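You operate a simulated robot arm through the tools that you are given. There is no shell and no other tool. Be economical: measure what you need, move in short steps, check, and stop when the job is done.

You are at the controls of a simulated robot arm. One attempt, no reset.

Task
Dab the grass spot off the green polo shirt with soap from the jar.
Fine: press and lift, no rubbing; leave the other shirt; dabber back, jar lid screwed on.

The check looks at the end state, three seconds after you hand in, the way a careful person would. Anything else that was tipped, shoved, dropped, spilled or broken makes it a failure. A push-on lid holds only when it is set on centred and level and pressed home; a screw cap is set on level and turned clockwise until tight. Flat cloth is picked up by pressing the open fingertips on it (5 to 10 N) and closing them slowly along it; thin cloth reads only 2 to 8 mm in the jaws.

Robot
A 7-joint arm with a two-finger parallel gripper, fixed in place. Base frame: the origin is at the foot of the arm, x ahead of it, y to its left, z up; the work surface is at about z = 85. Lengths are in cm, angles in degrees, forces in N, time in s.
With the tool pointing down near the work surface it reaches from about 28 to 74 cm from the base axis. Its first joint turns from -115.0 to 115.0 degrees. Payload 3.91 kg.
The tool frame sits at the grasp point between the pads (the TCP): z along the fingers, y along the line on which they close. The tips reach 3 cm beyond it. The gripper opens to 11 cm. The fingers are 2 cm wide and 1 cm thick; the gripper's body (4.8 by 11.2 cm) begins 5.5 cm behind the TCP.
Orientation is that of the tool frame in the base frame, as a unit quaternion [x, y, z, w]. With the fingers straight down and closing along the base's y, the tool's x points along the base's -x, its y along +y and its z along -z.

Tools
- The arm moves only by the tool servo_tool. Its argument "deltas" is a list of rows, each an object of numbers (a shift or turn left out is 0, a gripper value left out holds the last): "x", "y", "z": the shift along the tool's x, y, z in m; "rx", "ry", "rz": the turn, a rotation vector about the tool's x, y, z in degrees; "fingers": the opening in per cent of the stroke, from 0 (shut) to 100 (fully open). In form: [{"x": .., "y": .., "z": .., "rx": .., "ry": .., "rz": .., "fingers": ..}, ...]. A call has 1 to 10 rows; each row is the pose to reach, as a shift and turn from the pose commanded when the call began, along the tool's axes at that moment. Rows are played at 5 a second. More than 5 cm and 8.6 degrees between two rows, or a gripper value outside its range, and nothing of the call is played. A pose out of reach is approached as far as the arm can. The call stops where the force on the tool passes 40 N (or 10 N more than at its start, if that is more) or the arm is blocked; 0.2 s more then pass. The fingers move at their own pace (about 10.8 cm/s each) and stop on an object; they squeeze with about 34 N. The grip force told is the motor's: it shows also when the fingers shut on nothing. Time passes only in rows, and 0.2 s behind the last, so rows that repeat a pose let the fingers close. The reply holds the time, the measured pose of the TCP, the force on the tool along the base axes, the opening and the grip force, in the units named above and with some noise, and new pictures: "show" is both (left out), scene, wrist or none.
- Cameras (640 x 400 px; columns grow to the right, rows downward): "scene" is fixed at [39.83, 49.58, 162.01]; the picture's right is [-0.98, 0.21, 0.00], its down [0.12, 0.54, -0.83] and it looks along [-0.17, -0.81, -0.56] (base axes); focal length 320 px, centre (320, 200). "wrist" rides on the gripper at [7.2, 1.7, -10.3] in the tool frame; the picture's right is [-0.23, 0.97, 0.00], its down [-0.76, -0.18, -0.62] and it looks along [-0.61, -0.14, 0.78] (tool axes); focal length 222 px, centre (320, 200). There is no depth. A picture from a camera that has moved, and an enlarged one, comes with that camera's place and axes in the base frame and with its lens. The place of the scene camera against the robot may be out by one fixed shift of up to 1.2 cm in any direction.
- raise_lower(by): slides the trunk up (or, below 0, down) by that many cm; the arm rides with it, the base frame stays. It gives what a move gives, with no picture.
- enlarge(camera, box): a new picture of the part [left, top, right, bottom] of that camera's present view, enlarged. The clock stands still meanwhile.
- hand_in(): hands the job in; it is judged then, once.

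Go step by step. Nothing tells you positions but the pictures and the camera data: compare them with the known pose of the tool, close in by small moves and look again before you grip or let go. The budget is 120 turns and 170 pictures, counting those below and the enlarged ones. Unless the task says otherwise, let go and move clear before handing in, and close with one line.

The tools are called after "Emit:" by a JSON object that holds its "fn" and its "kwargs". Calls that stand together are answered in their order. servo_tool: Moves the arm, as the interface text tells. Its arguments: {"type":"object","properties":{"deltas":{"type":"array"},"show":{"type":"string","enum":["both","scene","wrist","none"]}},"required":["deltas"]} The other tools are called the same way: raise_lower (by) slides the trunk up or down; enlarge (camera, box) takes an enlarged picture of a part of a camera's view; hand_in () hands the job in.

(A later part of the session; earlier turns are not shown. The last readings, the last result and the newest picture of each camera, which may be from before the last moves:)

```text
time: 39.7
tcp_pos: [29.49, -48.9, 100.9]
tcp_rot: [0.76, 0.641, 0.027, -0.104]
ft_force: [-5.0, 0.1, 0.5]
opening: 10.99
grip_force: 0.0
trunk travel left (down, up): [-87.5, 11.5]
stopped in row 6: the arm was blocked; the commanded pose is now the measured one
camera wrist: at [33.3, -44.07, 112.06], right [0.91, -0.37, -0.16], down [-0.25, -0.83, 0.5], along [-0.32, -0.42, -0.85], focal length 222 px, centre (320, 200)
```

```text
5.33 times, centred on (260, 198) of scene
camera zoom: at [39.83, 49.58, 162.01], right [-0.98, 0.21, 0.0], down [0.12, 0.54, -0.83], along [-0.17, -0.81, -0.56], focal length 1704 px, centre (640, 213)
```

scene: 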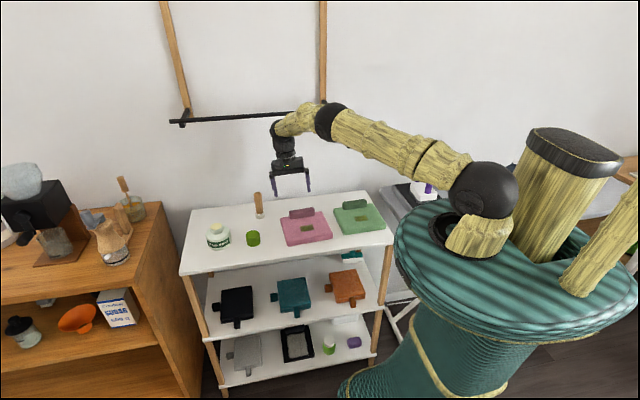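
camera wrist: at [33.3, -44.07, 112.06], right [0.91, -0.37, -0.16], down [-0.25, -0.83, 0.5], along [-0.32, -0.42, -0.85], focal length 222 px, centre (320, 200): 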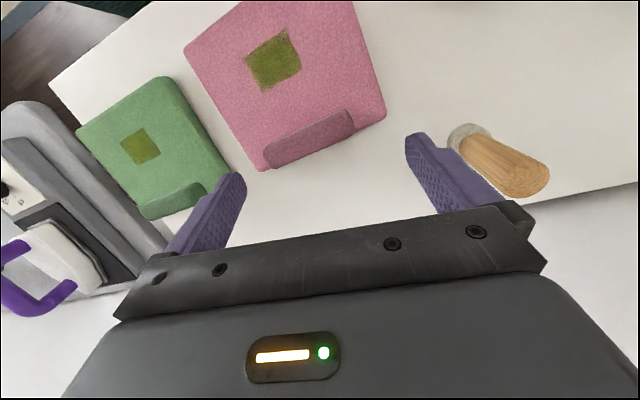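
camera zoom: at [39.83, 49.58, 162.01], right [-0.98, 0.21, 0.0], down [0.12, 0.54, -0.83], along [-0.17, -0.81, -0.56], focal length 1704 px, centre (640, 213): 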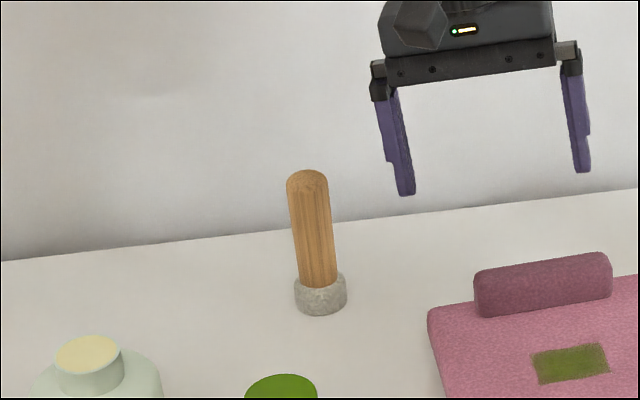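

That's unexpected: the arm stopped blocked and the robot body appears shifted/tilted in the scene picture. I'll hold still one step and look again.

Emit:
{"fn": "servo_tool", "kwargs": {"deltas": [{"z": 0}]}}

Emit:
{"fn": "enlarge", "kwargs": {"camera": "scene", "box": [240, 60, 640, 400]}}

```text
time: 40.1
tcp_pos: [34.64, -56.13, 93.86]
tcp_rot: [0.754, 0.64, 0.03, -0.144]
ft_force: [3.9, -5.2, 4.0]
opening: 10.98
grip_force: 0.0
trunk travel left (down, up): [-87.5, 11.5]
stopped in row 1: the arm was blocked; the commanded pose is now the measured one
camera wrist: at [39.0, -52.09, 105.14], right [0.91, -0.35, -0.23], down [-0.22, -0.86, 0.45], along [-0.35, -0.36, -0.86], focal length 222 px, centre (320, 200)
```

scene: 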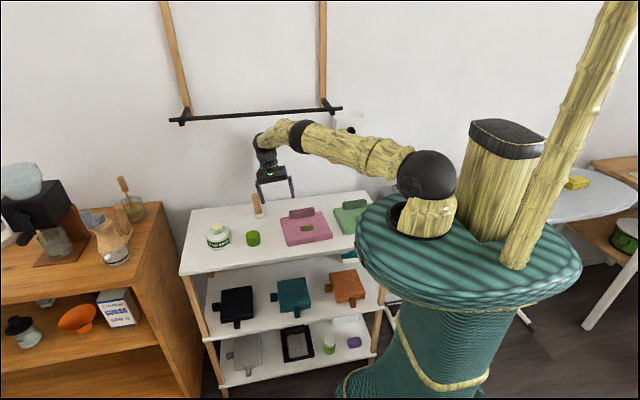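
wrist: 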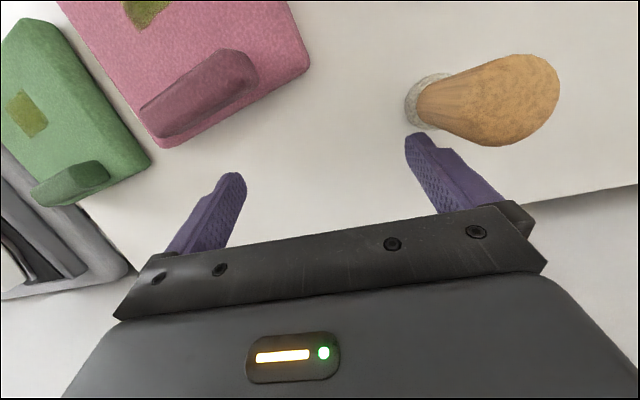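

```text
1.18 times, centred on (440, 230) of scene
camera zoom: at [39.83, 49.58, 162.01], right [-0.98, 0.21, 0.0], down [0.12, 0.54, -0.83], along [-0.17, -0.81, -0.56], focal length 376 px, centre (179, 165)
```

zoom: 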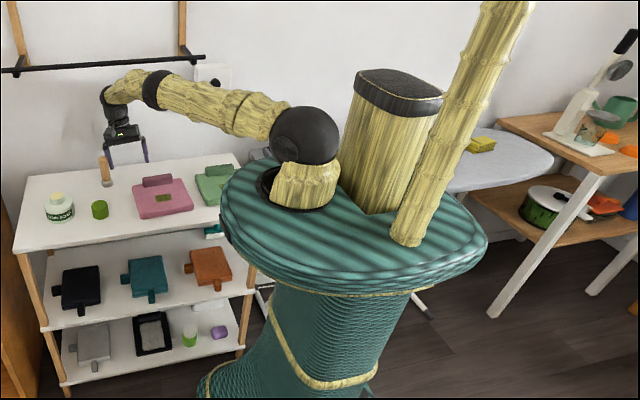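

The whole robot is rocking and the fingers are close to the dabber. I'll back straight up along the tool to get clear.

Emit:
{"fn": "servo_tool", "kwargs": {"deltas": [{"z": -0.03}, {"z": -0.05}, {"z": -0.05}]}}

```text
time: 40.9
tcp_pos: [34.79, -56.1, 100.41]
tcp_rot: [0.752, 0.643, 0.029, -0.139]
ft_force: [0.3, 0.6, -0.2]
opening: 11.0
grip_force: 0.1
trunk travel left (down, up): [-87.5, 11.5]
camera wrist: at [39.02, -51.75, 111.54], right [0.91, -0.35, -0.22], down [-0.22, -0.86, 0.46], along [-0.35, -0.37, -0.86], focal length 222 px, centre (320, 200)
```

scene: 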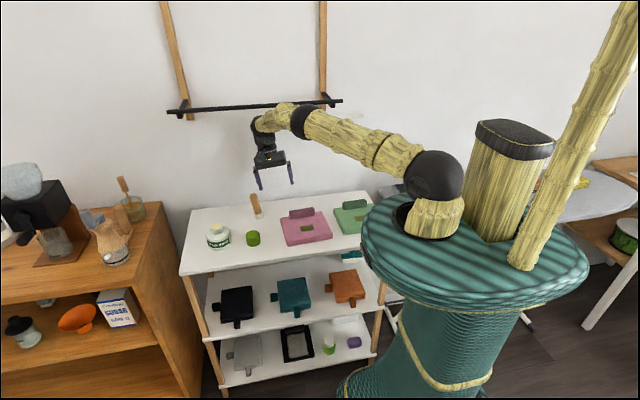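
wrist: 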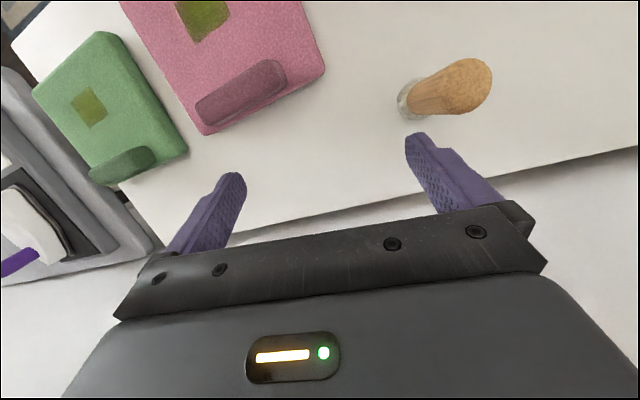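

The robot is upright again, but the wall rail looks displaced and the dabber may be leaning. I'll enlarge to check.

Emit:
{"fn": "enlarge", "kwargs": {"camera": "scene", "box": [150, 60, 360, 190]}}

Emit:
{"fn": "enlarge", "kwargs": {"camera": "scene", "box": [205, 180, 305, 255]}}

```text
3.05 times, centred on (255, 125) of scene
camera zoom: at [39.83, 49.58, 162.01], right [-0.98, 0.21, 0.0], down [0.12, 0.54, -0.83], along [-0.17, -0.81, -0.56], focal length 974 px, centre (518, 429)
```

zoom: 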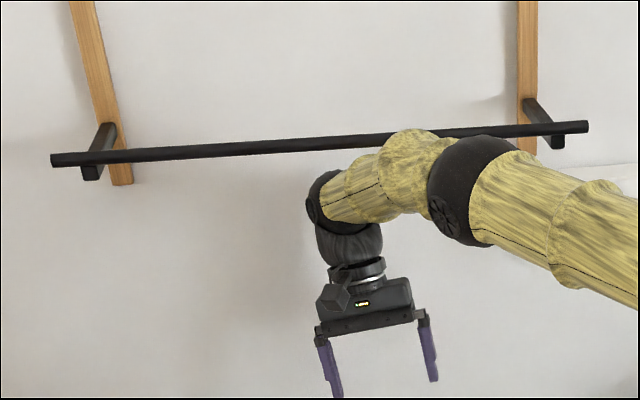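

```text
5.33 times, centred on (255, 218) of scene
camera zoom: at [39.83, 49.58, 162.01], right [-0.98, 0.21, 0.0], down [0.12, 0.54, -0.83], along [-0.17, -0.81, -0.56], focal length 1704 px, centre (667, 107)
```

zoom: 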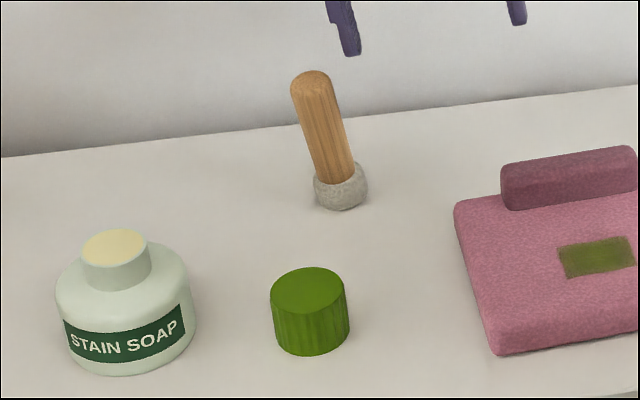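

The gripper's top leaned to the wall and nudged the wall rail, and the dabber is leaning. I'll retreat sideways (−x) then away from the wall (+y), staying clear of the dabber.

Emit:
{"fn": "servo_tool", "kwargs": {"deltas": [{"x": -0.0069, "y": -0.039, "z": 0.0054}, {"x": 0.0123, "y": -0.0417, "z": 0.0104}, {"x": 0.0315, "y": -0.0443, "z": 0.0153}, {"x": 0.0507, "y": -0.047, "z": 0.0202}, {"x": 0.0698, "y": -0.0496, "z": 0.0251}, {"x": 0.108, "y": -0.055, "z": 0.035}, {"x": 0.108, "y": -0.055, "z": 0.035}]}}

Emit:
{"fn": "enlarge", "kwargs": {"camera": "scene", "box": [205, 180, 305, 255]}}

```text
time: 42.5
tcp_pos: [30.6, -44.0, 100.43]
tcp_rot: [0.753, 0.643, 0.03, -0.138]
ft_force: [0.4, 0.6, 0.3]
opening: 11.02
grip_force: 0.0
trunk travel left (down, up): [-87.5, 11.5]
camera wrist: at [34.89, -39.67, 111.61], right [0.91, -0.35, -0.22], down [-0.22, -0.86, 0.46], along [-0.35, -0.37, -0.86], focal length 222 px, centre (320, 200)
```

scene: 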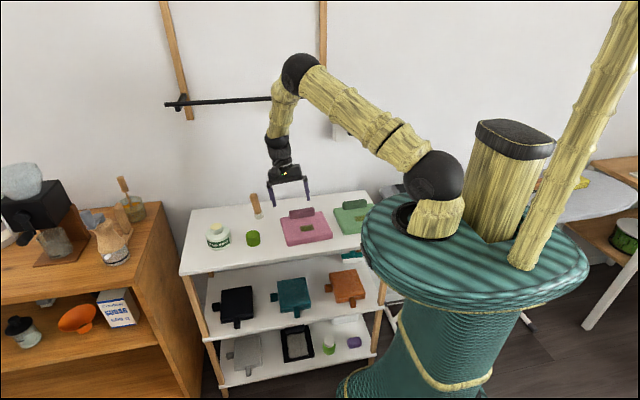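
wrist: 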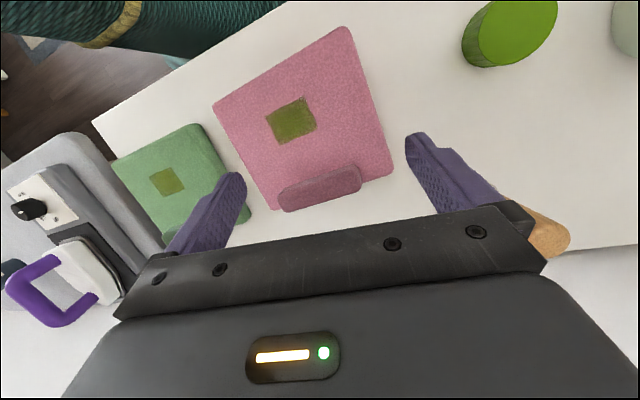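

```text
5.33 times, centred on (255, 218) of scene
camera zoom: at [39.83, 49.58, 162.01], right [-0.98, 0.21, 0.0], down [0.12, 0.54, -0.83], along [-0.17, -0.81, -0.56], focal length 1704 px, centre (667, 107)
```

zoom: 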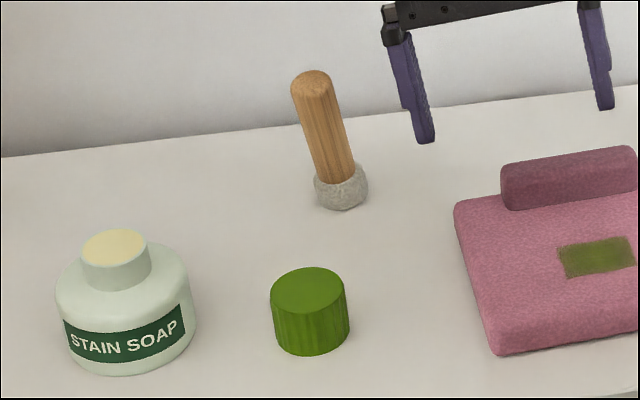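

The dabber is standing but leaning about 10°, and the wall rail is higher than at the start. I'll step clear to re-level the tool and see whether the rail settles.

Emit:
{"fn": "servo_tool", "kwargs": {"deltas": [{"x": 0.0}, {"x": 0}, {"x": 0}, {"x": 0}, {"x": 0}], "show": "scene"}}

Emit:
{"fn": "enlarge", "kwargs": {"camera": "scene", "box": [150, 0, 360, 150]}}

```text
time: 43.7
tcp_pos: [30.65, -43.96, 100.41]
tcp_rot: [0.752, 0.644, 0.029, -0.138]
ft_force: [0.2, -0.5, -1.1]
opening: 11.02
grip_force: 0.1
trunk travel left (down, up): [-87.5, 11.5]
```

scene: 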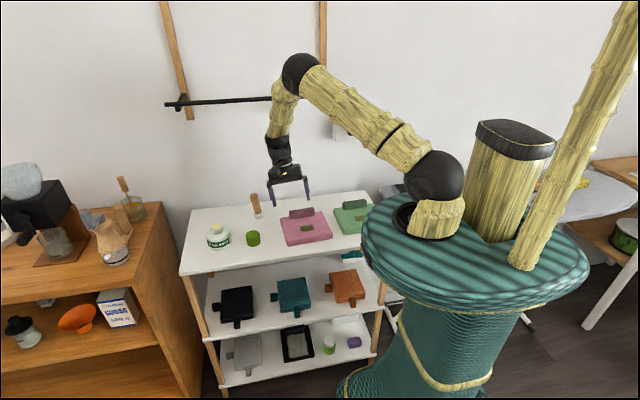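

```text
2.67 times, centred on (255, 75) of scene
camera zoom: at [39.83, 49.58, 162.01], right [-0.98, 0.21, 0.0], down [0.12, 0.54, -0.83], along [-0.17, -0.81, -0.56], focal length 852 px, centre (493, 533)
```

zoom: 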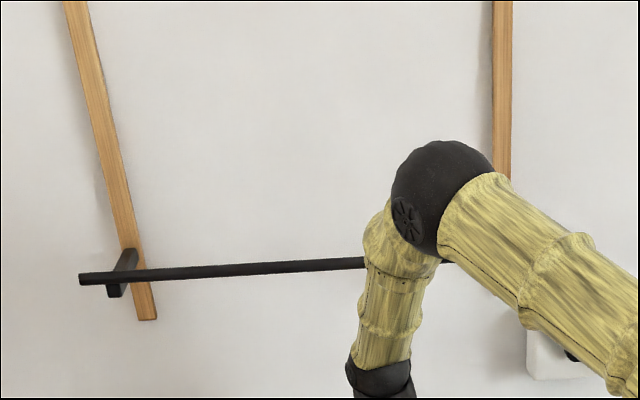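

The rail is a slider that I pushed up some 9 cm; I'll put it back down later. First I'll reorient the tool to lean away from the wall (20°) with fingers closing along x.

Emit:
{"fn": "servo_tool", "kwargs": {"deltas": [{"rx": -2.08, "ry": -6.7, "rz": -1.44}, {"rx": -4.16, "ry": -13.4, "rz": -2.88}, {"rx": -6.24, "ry": -20.1, "rz": -4.32}, {"rx": -8.32, "ry": -26.8, "rz": -5.76}, {"rx": -10.4, "ry": -33.5, "rz": -7.2}, {"rx": -10.4, "ry": -33.5, "rz": -7.2}], "show": "wrist"}}

```text
time: 45.1
tcp_pos: [30.63, -43.88, 100.51]
tcp_rot: [0.697, 0.696, -0.123, 0.123]
ft_force: [0.5, 0.3, -0.1]
opening: 11.01
grip_force: 0.1
trunk travel left (down, up): [-87.5, 11.5]
camera wrist: at [32.35, -33.52, 107.6], right [0.97, -0.21, 0.08], down [-0.18, -0.5, 0.85], along [-0.14, -0.84, -0.53], focal length 222 px, centre (320, 200)
```

wrist: 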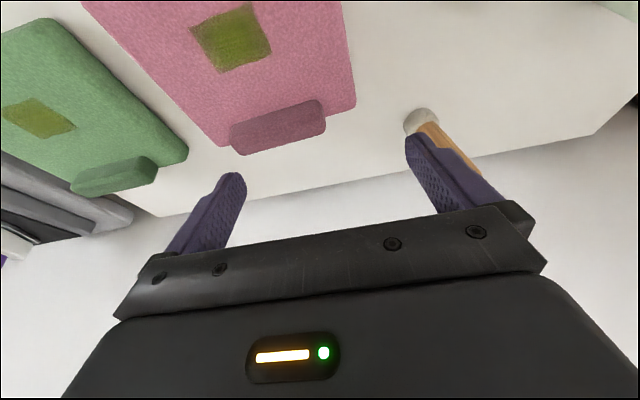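

Orientation is right. Moving +x to line up with the dabber, keeping well in front of it.

Emit:
{"fn": "servo_tool", "kwargs": {"deltas": [{"y": 0.03}, {"y": 0.06}, {"y": 0.09}, {"y": 0.12}, {"y": 0.12}]}}

Emit:
{"fn": "enlarge", "kwargs": {"camera": "wrist", "box": [200, 40, 440, 220]}}

Emit:
{"fn": "enlarge", "kwargs": {"camera": "scene", "box": [205, 165, 305, 240]}}

```text
time: 46.3
tcp_pos: [42.47, -44.1, 100.42]
tcp_rot: [0.698, 0.695, -0.122, 0.122]
ft_force: [-0.9, -0.3, -0.4]
opening: 10.99
grip_force: 0.1
trunk travel left (down, up): [-87.5, 11.5]
camera wrist: at [44.15, -33.69, 107.67], right [0.97, -0.22, 0.08], down [-0.18, -0.5, 0.85], along [-0.14, -0.84, -0.53], focal length 222 px, centre (320, 200)
```

scene: 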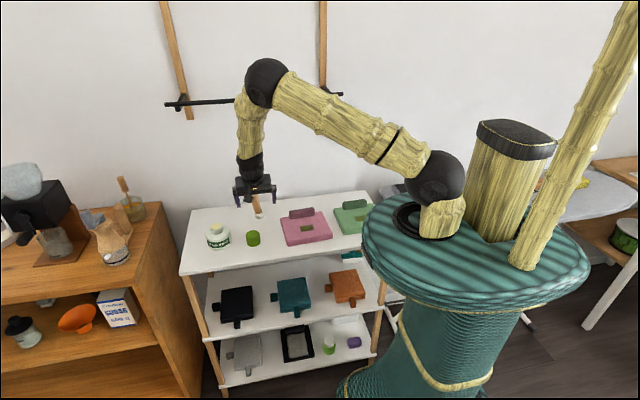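
wrist: 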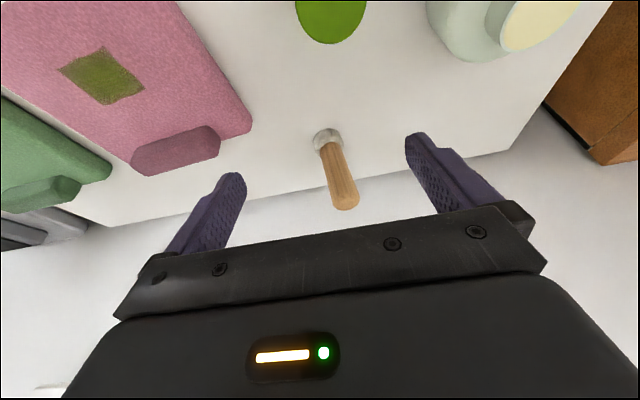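

```text
2.22 times, centred on (320, 130) of wrist
camera zoom: at [44.15, -33.69, 107.67], right [0.97, -0.22, 0.08], down [-0.18, -0.5, 0.85], along [-0.14, -0.84, -0.53], focal length 494 px, centre (320, 356)
```

zoom: 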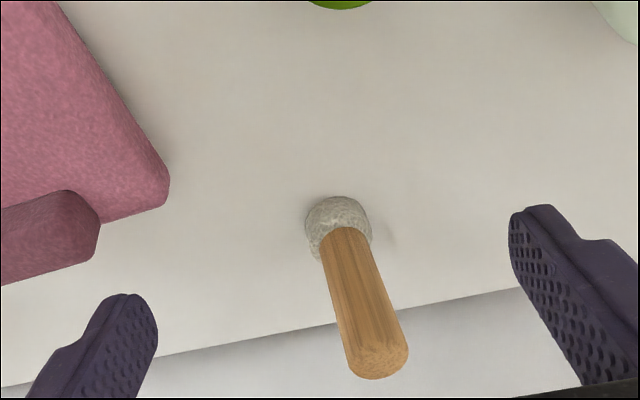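

```text
5.33 times, centred on (255, 202) of scene
camera zoom: at [39.83, 49.58, 162.01], right [-0.98, 0.21, 0.0], down [0.12, 0.54, -0.83], along [-0.17, -0.81, -0.56], focal length 1704 px, centre (667, 187)
```

zoom: 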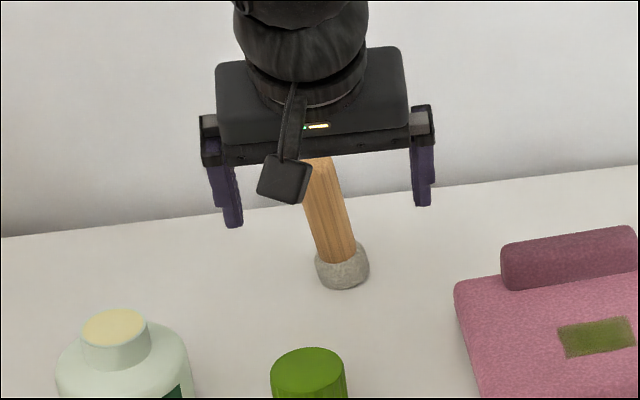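

The handle leans from about (42.3,-55.2) at the foot to (43.6,-54.5) at the top. I'll bring the open fingers around it, first most of the way.

Emit:
{"fn": "servo_tool", "kwargs": {"deltas": [{"x": -0.015, "y": 0.002, "z": 0.018}, {"x": -0.03, "y": 0.004, "z": 0.036}, {"x": -0.045, "y": 0.005, "z": 0.054}, {"x": -0.057, "y": 0.005, "z": 0.07}, {"x": -0.057, "y": 0.005, "z": 0.07}]}}

Emit:
{"fn": "enlarge", "kwargs": {"camera": "scene", "box": [205, 165, 305, 240]}}

```text
time: 47.5
tcp_pos: [43.31, -51.71, 95.8]
tcp_rot: [0.697, 0.696, -0.123, 0.123]
ft_force: [1.0, 0.4, -0.6]
opening: 10.98
grip_force: 0.1
trunk travel left (down, up): [-87.5, 11.5]
camera wrist: at [44.91, -41.25, 102.99], right [0.97, -0.21, 0.08], down [-0.18, -0.5, 0.85], along [-0.14, -0.84, -0.53], focal length 222 px, centre (320, 200)
```

scene: 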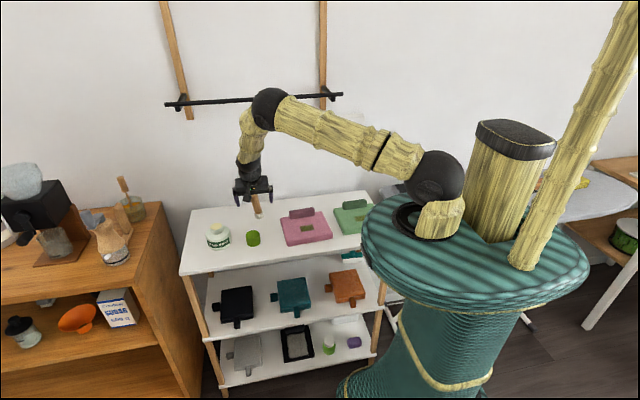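
wrist: 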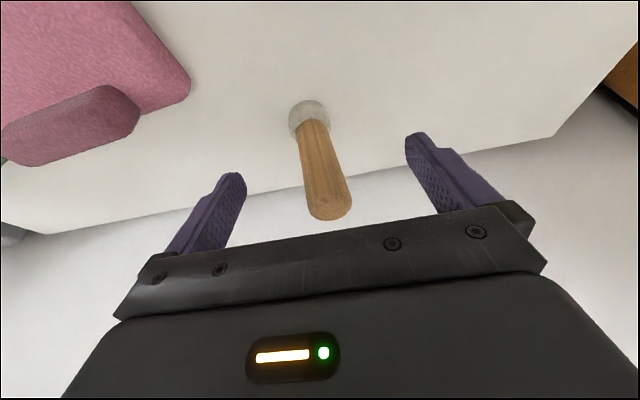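

```text
5.33 times, centred on (255, 202) of scene
camera zoom: at [39.83, 49.58, 162.01], right [-0.98, 0.21, 0.0], down [0.12, 0.54, -0.83], along [-0.17, -0.81, -0.56], focal length 1704 px, centre (667, 187)
```

zoom: 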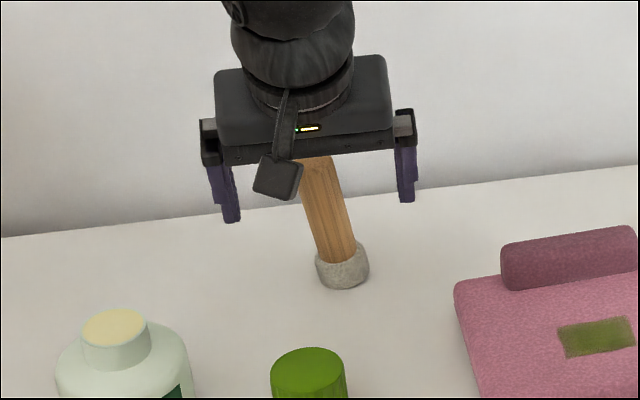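

Aligned. Final approach and slow closing.

Emit:
{"fn": "servo_tool", "kwargs": {"deltas": [{"x": -0.009, "z": 0.016}, {"x": -0.017, "z": 0.033}, {"x": -0.017, "z": 0.033}, {"x": -0.017, "z": 0.033, "fingers": 50}, {"x": -0.017, "z": 0.033, "fingers": 36}, {"x": -0.017, "z": 0.033, "fingers": 30}, {"x": -0.017, "z": 0.033, "fingers": 26}, {"x": -0.017, "z": 0.033, "fingers": 22}, {"x": -0.017, "z": 0.033, "fingers": 10}]}}

Emit:
{"fn": "enlarge", "kwargs": {"camera": "scene", "box": [205, 165, 305, 240]}}

```text
time: 49.5
tcp_pos: [43.17, -54.46, 93.15]
tcp_rot: [0.696, 0.697, -0.123, 0.122]
ft_force: [-0.1, 0.4, 0.1]
opening: 2.84
grip_force: 34.3
trunk travel left (down, up): [-87.5, 11.5]
camera wrist: at [44.91, -43.99, 100.48], right [0.97, -0.21, 0.08], down [-0.18, -0.5, 0.85], along [-0.14, -0.84, -0.53], focal length 222 px, centre (320, 200)
```

scene: 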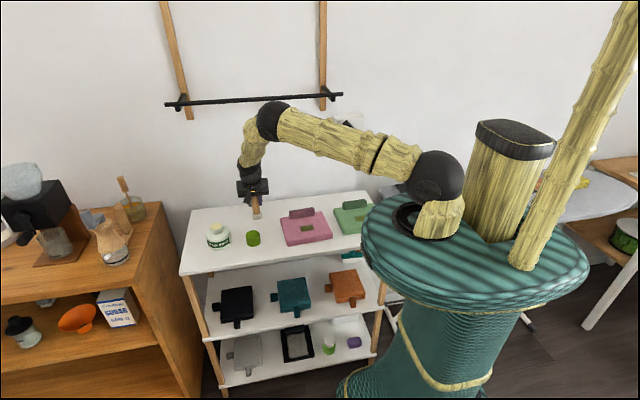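
wrist: 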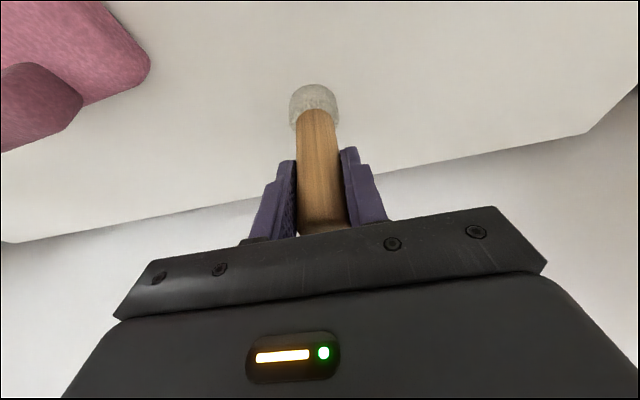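

```text
5.33 times, centred on (255, 202) of scene
camera zoom: at [39.83, 49.58, 162.01], right [-0.98, 0.21, 0.0], down [0.12, 0.54, -0.83], along [-0.17, -0.81, -0.56], focal length 1704 px, centre (667, 187)
```

zoom: 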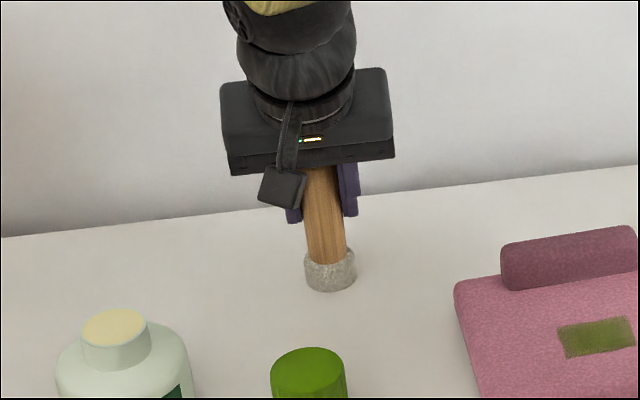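

The dabber is gripped and upright (2.84 cm). I lift it, drawing away from the wall, and carry it to above the jar.

Emit:
{"fn": "servo_tool", "kwargs": {"deltas": [{"x": 0.0004, "z": -0.04}, {"x": 0.0008, "z": -0.0855}, {"x": 0.014, "z": -0.122}, {"x": 0.027, "z": -0.159}, {"x": 0.038, "y": 0.04, "z": -0.168}, {"x": 0.05, "y": 0.08, "z": -0.177}, {"x": 0.064, "y": 0.12, "z": -0.186}, {"x": 0.064, "y": 0.138, "z": -0.186}, {"x": 0.064, "y": 0.138, "z": -0.186}]}}

Emit:
{"fn": "enlarge", "kwargs": {"camera": "wrist", "box": [200, 0, 440, 240]}}

Emit:
{"fn": "enlarge", "kwargs": {"camera": "scene", "box": [190, 175, 260, 255]}}

```text
time: 51.5
tcp_pos: [57.07, -42.03, 108.51]
tcp_rot: [0.697, 0.696, -0.123, 0.123]
ft_force: [0.1, -0.3, 0.0]
opening: 2.84
grip_force: 34.1
trunk travel left (down, up): [-87.5, 11.5]
camera wrist: at [58.71, -31.61, 115.8], right [0.97, -0.21, 0.08], down [-0.18, -0.5, 0.85], along [-0.14, -0.84, -0.53], focal length 222 px, centre (320, 200)
```

scene: 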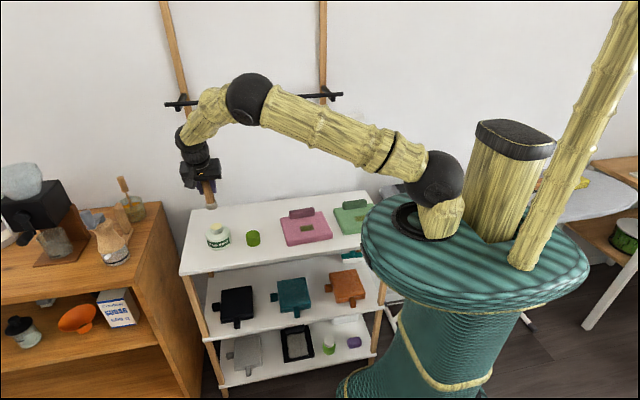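
wrist: 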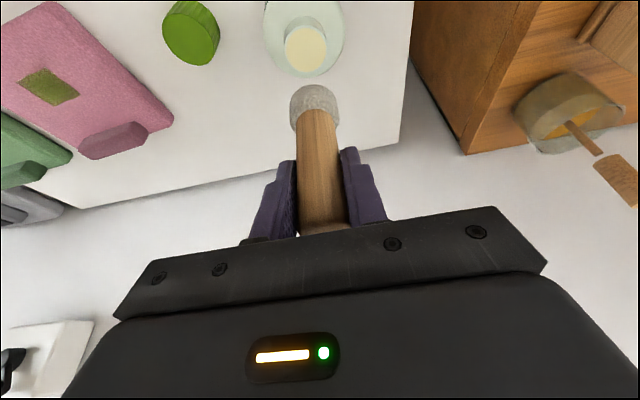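

```text
1.67 times, centred on (320, 120) of wrist
camera zoom: at [58.71, -31.61, 115.8], right [0.97, -0.21, 0.08], down [-0.18, -0.5, 0.85], along [-0.14, -0.84, -0.53], focal length 370 px, centre (320, 333)
```

zoom: 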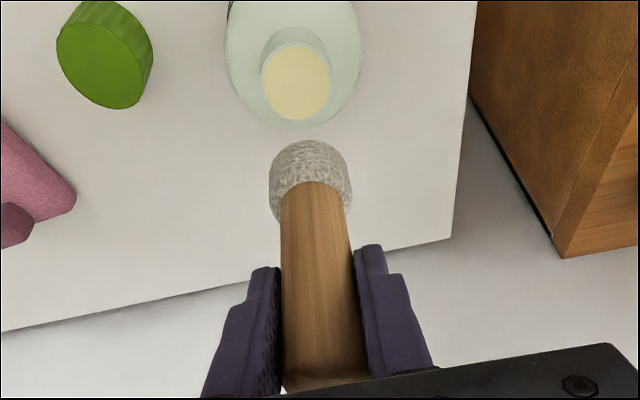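

```text
5.00 times, centred on (225, 215) of scene
camera zoom: at [39.83, 49.58, 162.01], right [-0.98, 0.21, 0.0], down [0.12, 0.54, -0.83], along [-0.17, -0.81, -0.56], focal length 1598 px, centre (795, 125)
```

zoom: 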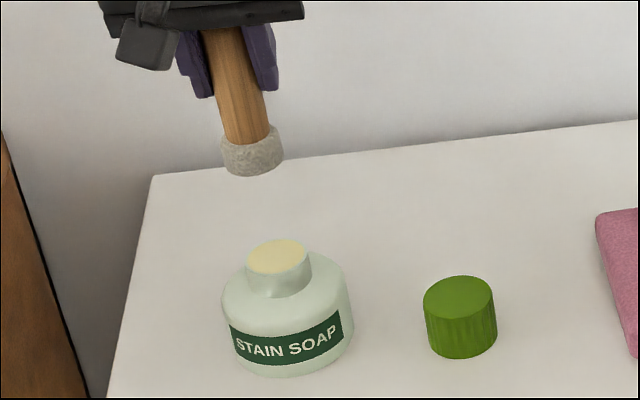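

The foot is at about (57.3,-42.4), the soap mouth at (57.05,-41.6,93.4). I correct and descend to just above the soap.

Emit:
{"fn": "servo_tool", "kwargs": {"deltas": [{"x": 0.0075, "y": -0.0025, "z": -0.0027}, {"x": 0.018, "y": -0.0025, "z": 0.025}, {"x": 0.0263, "y": -0.0025, "z": 0.049}, {"x": 0.0263, "y": -0.0025, "z": 0.049}]}}

Emit:
{"fn": "enlarge", "kwargs": {"camera": "wrist", "box": [230, 0, 410, 150]}}

Emit:
{"fn": "enlarge", "kwargs": {"camera": "scene", "box": [195, 200, 245, 255]}}

```text
time: 52.5
tcp_pos: [56.79, -41.16, 103.05]
tcp_rot: [0.696, 0.696, -0.122, 0.124]
ft_force: [-0.1, -0.1, -0.8]
opening: 2.84
grip_force: 34.0
trunk travel left (down, up): [-87.5, 11.5]
camera wrist: at [58.49, -30.84, 110.26], right [0.97, -0.21, 0.08], down [-0.18, -0.5, 0.85], along [-0.14, -0.84, -0.53], focal length 222 px, centre (320, 200)
```

scene: 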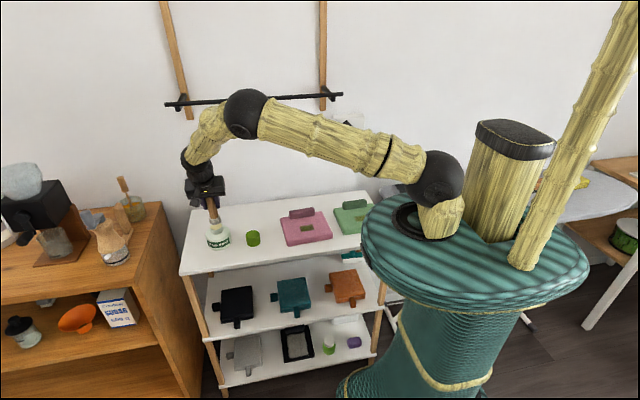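
wrist: 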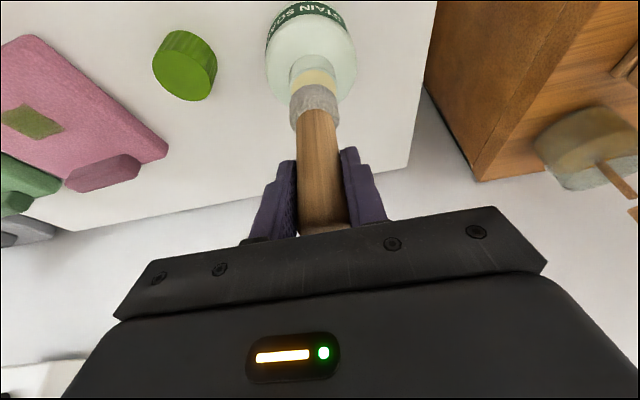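

```text
2.67 times, centred on (320, 75) of wrist
camera zoom: at [58.49, -30.84, 110.26], right [0.97, -0.21, 0.08], down [-0.18, -0.5, 0.85], along [-0.14, -0.84, -0.53], focal length 592 px, centre (320, 533)
```

zoom: 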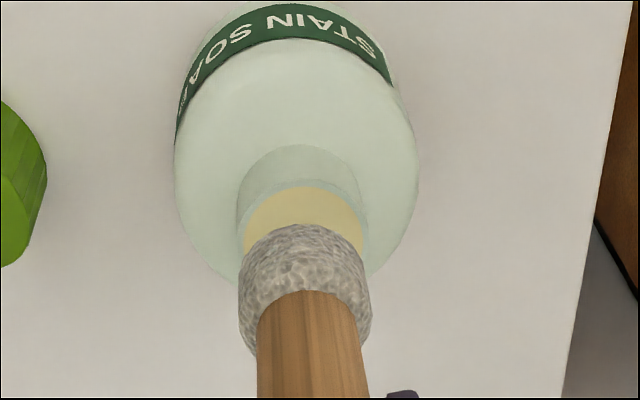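

```text
7.27 times, centred on (220, 228) of scene
camera zoom: at [39.83, 49.58, 162.01], right [-0.98, 0.21, 0.0], down [0.12, 0.54, -0.83], along [-0.17, -0.81, -0.56], focal length 2324 px, centre (1047, 0)
```

zoom: 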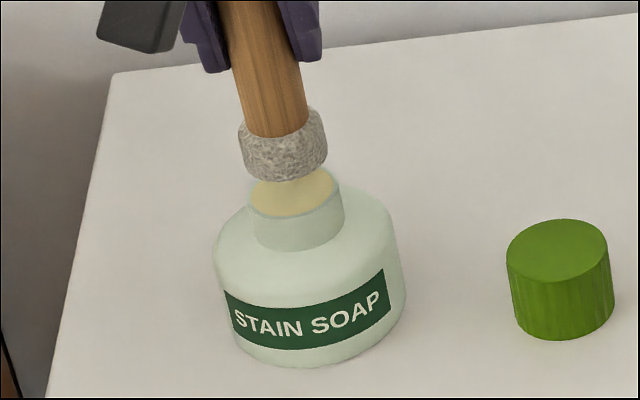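

Aligned about 1.4 cm above the soap. I press down gently.

Emit:
{"fn": "servo_tool", "kwargs": {"deltas": [{"x": 0.0024, "z": 0.0066}, {"x": 0.0041, "z": 0.0113}, {"x": 0.0048, "z": 0.0132}, {"x": 0.0048, "z": 0.0132}], "show": "none"}}

```text
time: 53.5
tcp_pos: [56.91, -41.25, 101.71]
tcp_rot: [0.696, 0.697, -0.122, 0.124]
ft_force: [0.2, -0.4, 0.4]
opening: 2.84
grip_force: 33.8
trunk travel left (down, up): [-87.5, 11.5]
```

Emit:
{"fn": "servo_tool", "kwargs": {"deltas": [{"x": 0.001, "z": 0.0028}, {"x": 0.0017, "z": 0.0047}, {"x": 0.0017, "z": 0.0047}], "show": "scene"}}

Emit:
{"fn": "enlarge", "kwargs": {"camera": "scene", "box": [195, 200, 245, 255]}}

```text
time: 54.3
tcp_pos: [56.71, -41.28, 101.05]
tcp_rot: [0.697, 0.696, -0.124, 0.122]
ft_force: [-0.4, 0.0, -0.5]
opening: 2.87
grip_force: 33.7
trunk travel left (down, up): [-87.5, 11.5]
```

scene: 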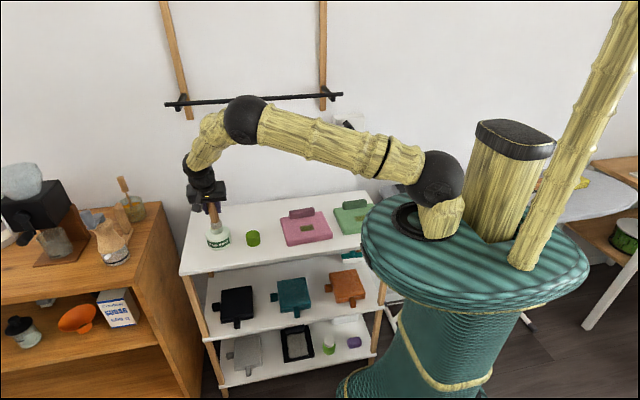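

```text
7.27 times, centred on (220, 228) of scene
camera zoom: at [39.83, 49.58, 162.01], right [-0.98, 0.21, 0.0], down [0.12, 0.54, -0.83], along [-0.17, -0.81, -0.56], focal length 2324 px, centre (1047, 0)
```

zoom: 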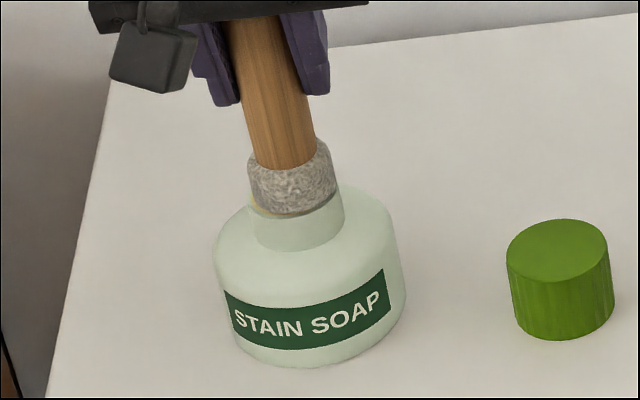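

Nearly touching; a bit further with a 2 mm correction.

Emit:
{"fn": "servo_tool", "kwargs": {"deltas": [{"x": 0.0, "y": 0.002, "z": 0.0}, {"x": 0.001, "y": 0.002, "z": 0.0028}, {"x": 0.0017, "y": 0.002, "z": 0.0047}, {"x": 0.0017, "y": 0.002, "z": 0.0047}], "show": "scene"}}

Emit:
{"fn": "enlarge", "kwargs": {"camera": "scene", "box": [195, 200, 245, 255]}}

```text
time: 55.3
tcp_pos: [56.98, -41.16, 100.86]
tcp_rot: [0.697, 0.696, -0.122, 0.125]
ft_force: [1.8, 1.8, 11.5]
opening: 2.84
grip_force: 34.3
trunk travel left (down, up): [-87.5, 11.5]
```

scene: 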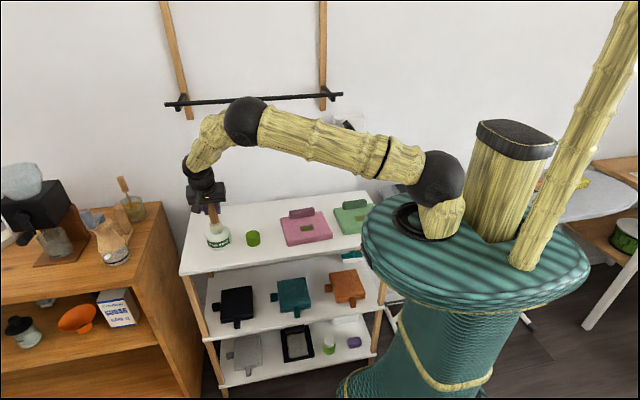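

```text
7.27 times, centred on (220, 228) of scene
camera zoom: at [39.83, 49.58, 162.01], right [-0.98, 0.21, 0.0], down [0.12, 0.54, -0.83], along [-0.17, -0.81, -0.56], focal length 2324 px, centre (1047, 0)
```

zoom: 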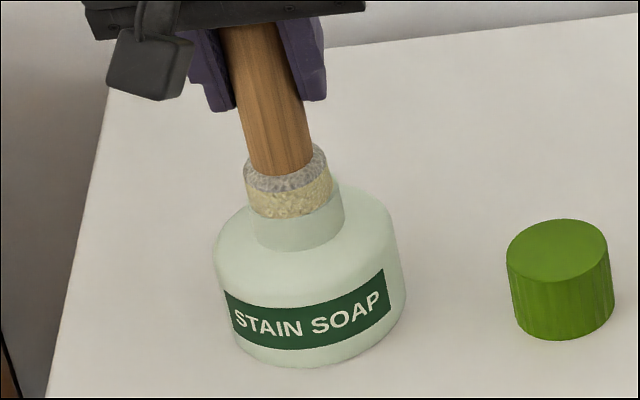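

The foot is loaded with soap. I lift straight up and carry it towards the green shirt.

Emit:
{"fn": "servo_tool", "kwargs": {"deltas": [{"x": -0.0137, "z": -0.0376}, {"x": -0.0274, "z": -0.0752}, {"x": -0.0308, "z": -0.0846}, {"x": -0.0308, "y": -0.04, "z": -0.0846}, {"x": -0.0308, "y": -0.085, "z": -0.0846}, {"x": -0.0308, "y": -0.13, "z": -0.0846}, {"x": -0.0308, "y": -0.175, "z": -0.0846}, {"x": -0.0308, "y": -0.22, "z": -0.0846}, {"x": -0.0308, "y": -0.265, "z": -0.0846}, {"x": -0.0308, "y": -0.3, "z": -0.0846}], "show": "scene"}}

```text
time: 57.5
tcp_pos: [26.82, -41.18, 109.58]
tcp_rot: [0.696, 0.697, -0.122, 0.124]
ft_force: [0.0, 1.3, -1.2]
opening: 2.86
grip_force: 33.9
trunk travel left (down, up): [-87.5, 11.5]
```

scene: 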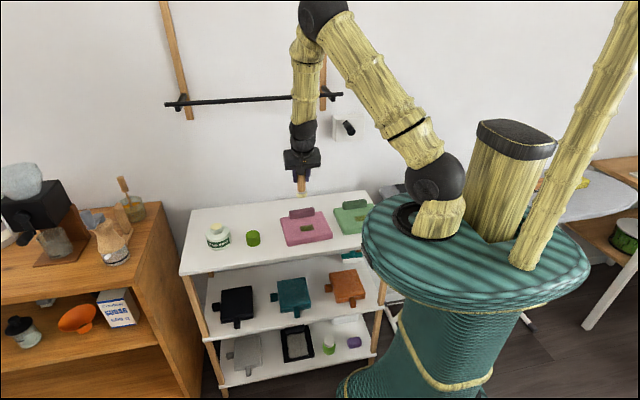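

Continuing −x to above the green shirt's spot.

Emit:
{"fn": "servo_tool", "kwargs": {"deltas": [{"y": -0.04}, {"y": -0.08}, {"y": -0.12}, {"y": -0.16}, {"y": -0.2}, {"y": -0.22}, {"y": -0.22}, {"y": -0.22}]}}

Emit:
{"fn": "enlarge", "kwargs": {"camera": "wrist", "box": [200, 0, 440, 240]}}

Emit:
{"fn": "enlarge", "kwargs": {"camera": "scene", "box": [310, 160, 400, 250]}}

```text
time: 59.3
tcp_pos: [5.13, -41.26, 109.51]
tcp_rot: [0.697, 0.696, -0.123, 0.123]
ft_force: [0.3, -0.2, -1.3]
opening: 2.83
grip_force: 34.4
trunk travel left (down, up): [-87.5, 11.5]
camera wrist: at [6.76, -30.88, 116.75], right [0.97, -0.21, 0.08], down [-0.18, -0.5, 0.85], along [-0.14, -0.84, -0.53], focal length 222 px, centre (320, 200)
```

scene: 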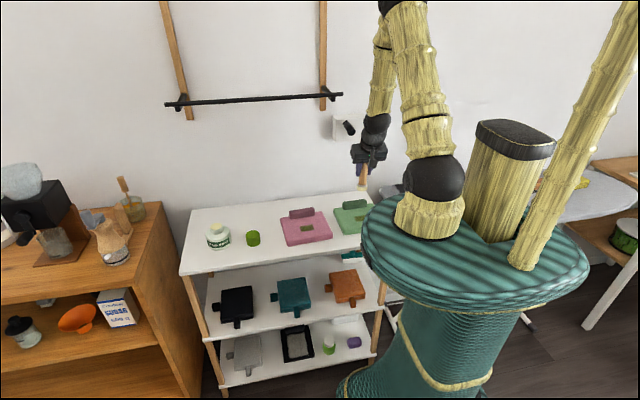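
wrist: 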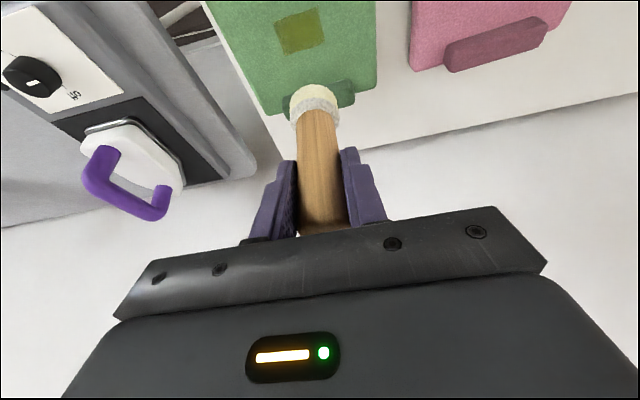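

```text
1.67 times, centred on (320, 120) of wrist
camera zoom: at [6.76, -30.88, 116.75], right [0.97, -0.21, 0.08], down [-0.18, -0.5, 0.85], along [-0.14, -0.84, -0.53], focal length 370 px, centre (320, 333)
```

zoom: 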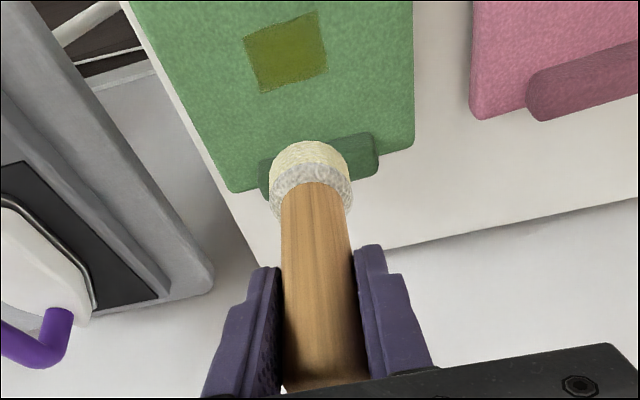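

```text
4.44 times, centred on (355, 205) of scene
camera zoom: at [39.83, 49.58, 162.01], right [-0.98, 0.21, 0.0], down [0.12, 0.54, -0.83], along [-0.17, -0.81, -0.56], focal length 1420 px, centre (164, 178)
```

zoom: 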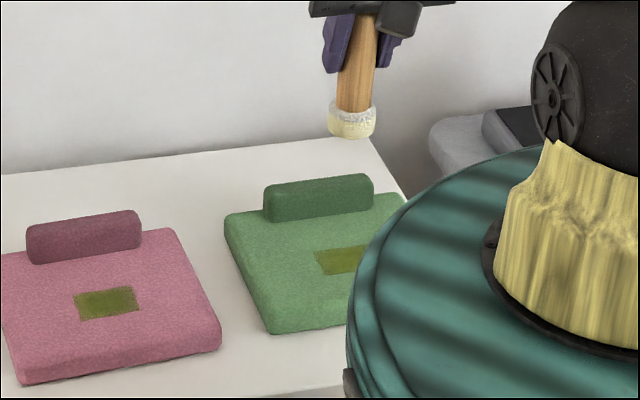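

The spot is centred at about (4.6,-41.4,88.6), roughly 5 × 4 cm. I descend to about 1 cm above its centre.

Emit:
{"fn": "servo_tool", "kwargs": {"deltas": [{"x": 0.009, "y": -0.003, "z": 0.022}, {"x": 0.018, "y": -0.006, "z": 0.045}, {"x": 0.027, "y": -0.006, "z": 0.068}, {"x": 0.036, "y": -0.006, "z": 0.09}, {"x": 0.043, "y": -0.006, "z": 0.111}, {"x": 0.043, "y": -0.006, "z": 0.111}]}}

Emit:
{"fn": "enlarge", "kwargs": {"camera": "wrist", "box": [220, 0, 420, 150]}}

Emit:
{"fn": "enlarge", "kwargs": {"camera": "scene", "box": [320, 180, 390, 240]}}

```text
time: 60.7
tcp_pos: [4.39, -41.01, 97.71]
tcp_rot: [0.696, 0.696, -0.122, 0.123]
ft_force: [-0.2, -0.6, -1.3]
opening: 2.81
grip_force: 34.0
trunk travel left (down, up): [-87.5, 11.5]
camera wrist: at [5.99, -30.58, 104.97], right [0.97, -0.21, 0.08], down [-0.18, -0.5, 0.85], along [-0.14, -0.84, -0.53], focal length 222 px, centre (320, 200)
```

scene: 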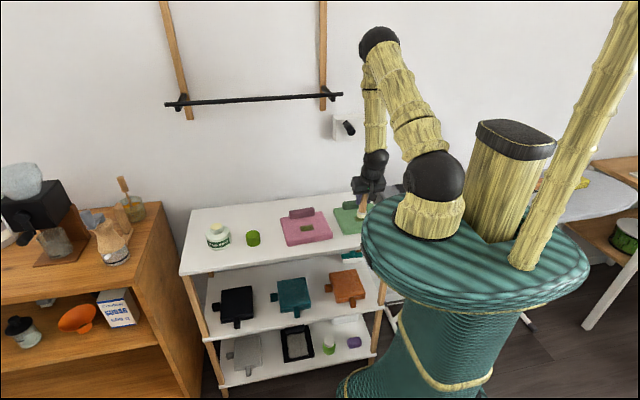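
wrist: 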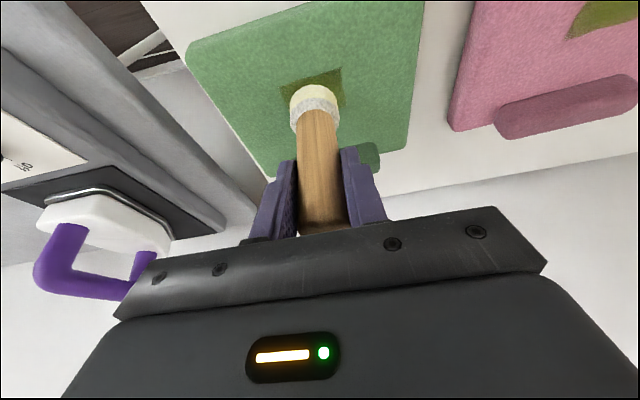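

```text
2.67 times, centred on (320, 75) of wrist
camera zoom: at [5.99, -30.58, 104.97], right [0.97, -0.21, 0.08], down [-0.18, -0.5, 0.85], along [-0.14, -0.84, -0.53], focal length 592 px, centre (320, 533)
```

zoom: 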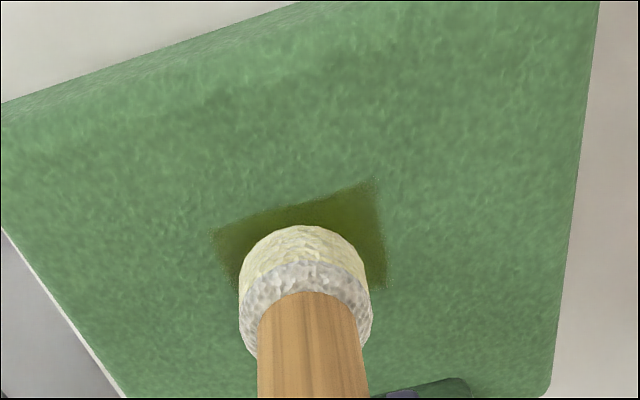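

```text
6.67 times, centred on (355, 210) of scene
camera zoom: at [39.83, 49.58, 162.01], right [-0.98, 0.21, 0.0], down [0.12, 0.54, -0.83], along [-0.17, -0.81, -0.56], focal length 2131 px, centre (87, 133)
```

zoom: 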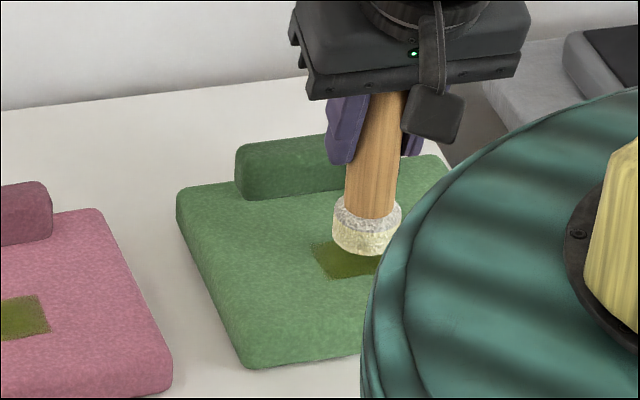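

The foot is over the spot. Pressing straight down.

Emit:
{"fn": "servo_tool", "kwargs": {"deltas": [{"x": 0.0021, "z": 0.0056}, {"x": 0.0034, "z": 0.0094}, {"x": 0.0041, "z": 0.0113}, {"x": 0.0041, "z": 0.0113}], "show": "none"}}

```text
time: 61.7
tcp_pos: [4.31, -41.03, 96.54]
tcp_rot: [0.697, 0.696, -0.123, 0.123]
ft_force: [0.2, -0.4, -0.2]
opening: 2.82
grip_force: 34.0
trunk travel left (down, up): [-87.5, 11.5]
```

Emit:
{"fn": "servo_tool", "kwargs": {"deltas": [{"x": 0.001, "z": 0.0028}, {"x": 0.0017, "z": 0.0047}, {"x": 0.0017, "z": 0.0047}], "show": "wrist"}}

```text
time: 62.5
tcp_pos: [4.43, -40.92, 96.23]
tcp_rot: [0.696, 0.697, -0.122, 0.124]
ft_force: [0.4, 0.7, 11.7]
opening: 2.84
grip_force: 34.0
trunk travel left (down, up): [-87.5, 11.5]
camera wrist: at [5.99, -30.58, 103.27], right [0.97, -0.21, 0.08], down [-0.18, -0.5, 0.85], along [-0.14, -0.84, -0.53], focal length 222 px, centre (320, 200)
```

wrist: 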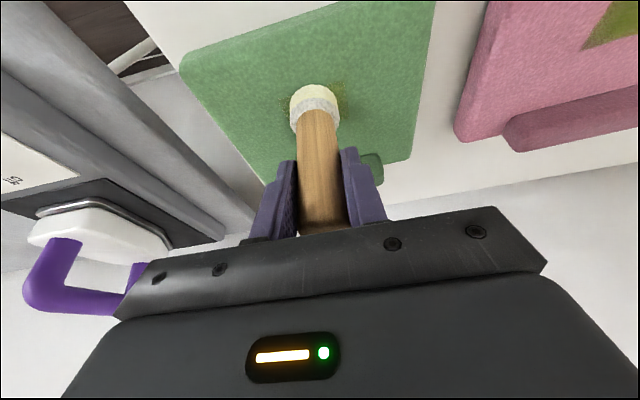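

Pressed at about 12 N and the spot is mostly fading. I lift straight up 3 cm and inspect.

Emit:
{"fn": "servo_tool", "kwargs": {"deltas": [{"x": -0.0034, "z": -0.0094}, {"x": -0.0103, "z": -0.0282}, {"x": -0.0171, "z": -0.047}, {"x": -0.0171, "z": -0.047}], "show": "wrist"}}

Emit:
{"fn": "enlarge", "kwargs": {"camera": "wrist", "box": [220, 0, 420, 150]}}

Emit:
{"fn": "enlarge", "kwargs": {"camera": "scene", "box": [320, 180, 390, 240]}}

```text
time: 63.5
tcp_pos: [4.43, -41.08, 101.16]
tcp_rot: [0.697, 0.696, -0.121, 0.123]
ft_force: [0.0, -1.0, -1.0]
opening: 2.85
grip_force: 33.6
trunk travel left (down, up): [-87.5, 11.5]
camera wrist: at [6.02, -30.65, 108.26], right [0.97, -0.21, 0.08], down [-0.18, -0.5, 0.85], along [-0.14, -0.84, -0.53], focal length 222 px, centre (320, 200)
```

wrist: 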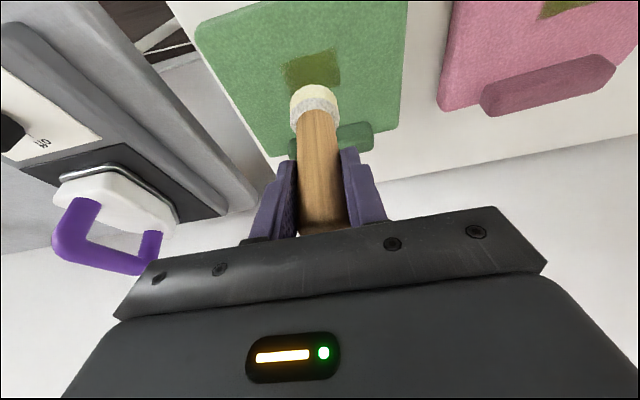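

```text
2.67 times, centred on (320, 75) of wrist
camera zoom: at [6.02, -30.65, 108.26], right [0.97, -0.21, 0.08], down [-0.18, -0.5, 0.85], along [-0.14, -0.84, -0.53], focal length 592 px, centre (320, 533)
```

zoom: 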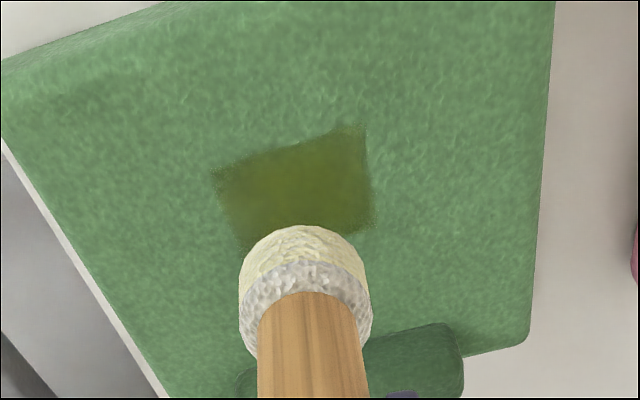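

```text
6.67 times, centred on (355, 210) of scene
camera zoom: at [39.83, 49.58, 162.01], right [-0.98, 0.21, 0.0], down [0.12, 0.54, -0.83], along [-0.17, -0.81, -0.56], focal length 2131 px, centre (87, 133)
```

zoom: 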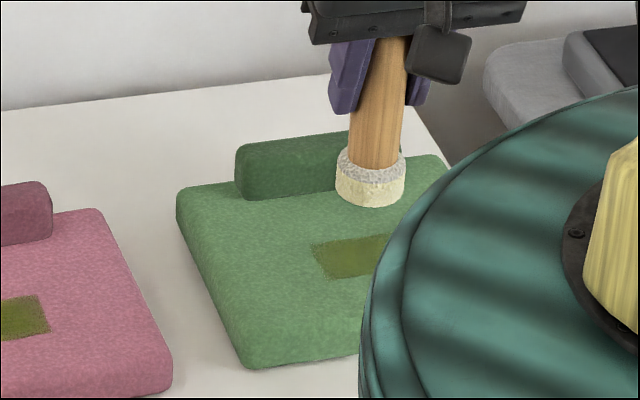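

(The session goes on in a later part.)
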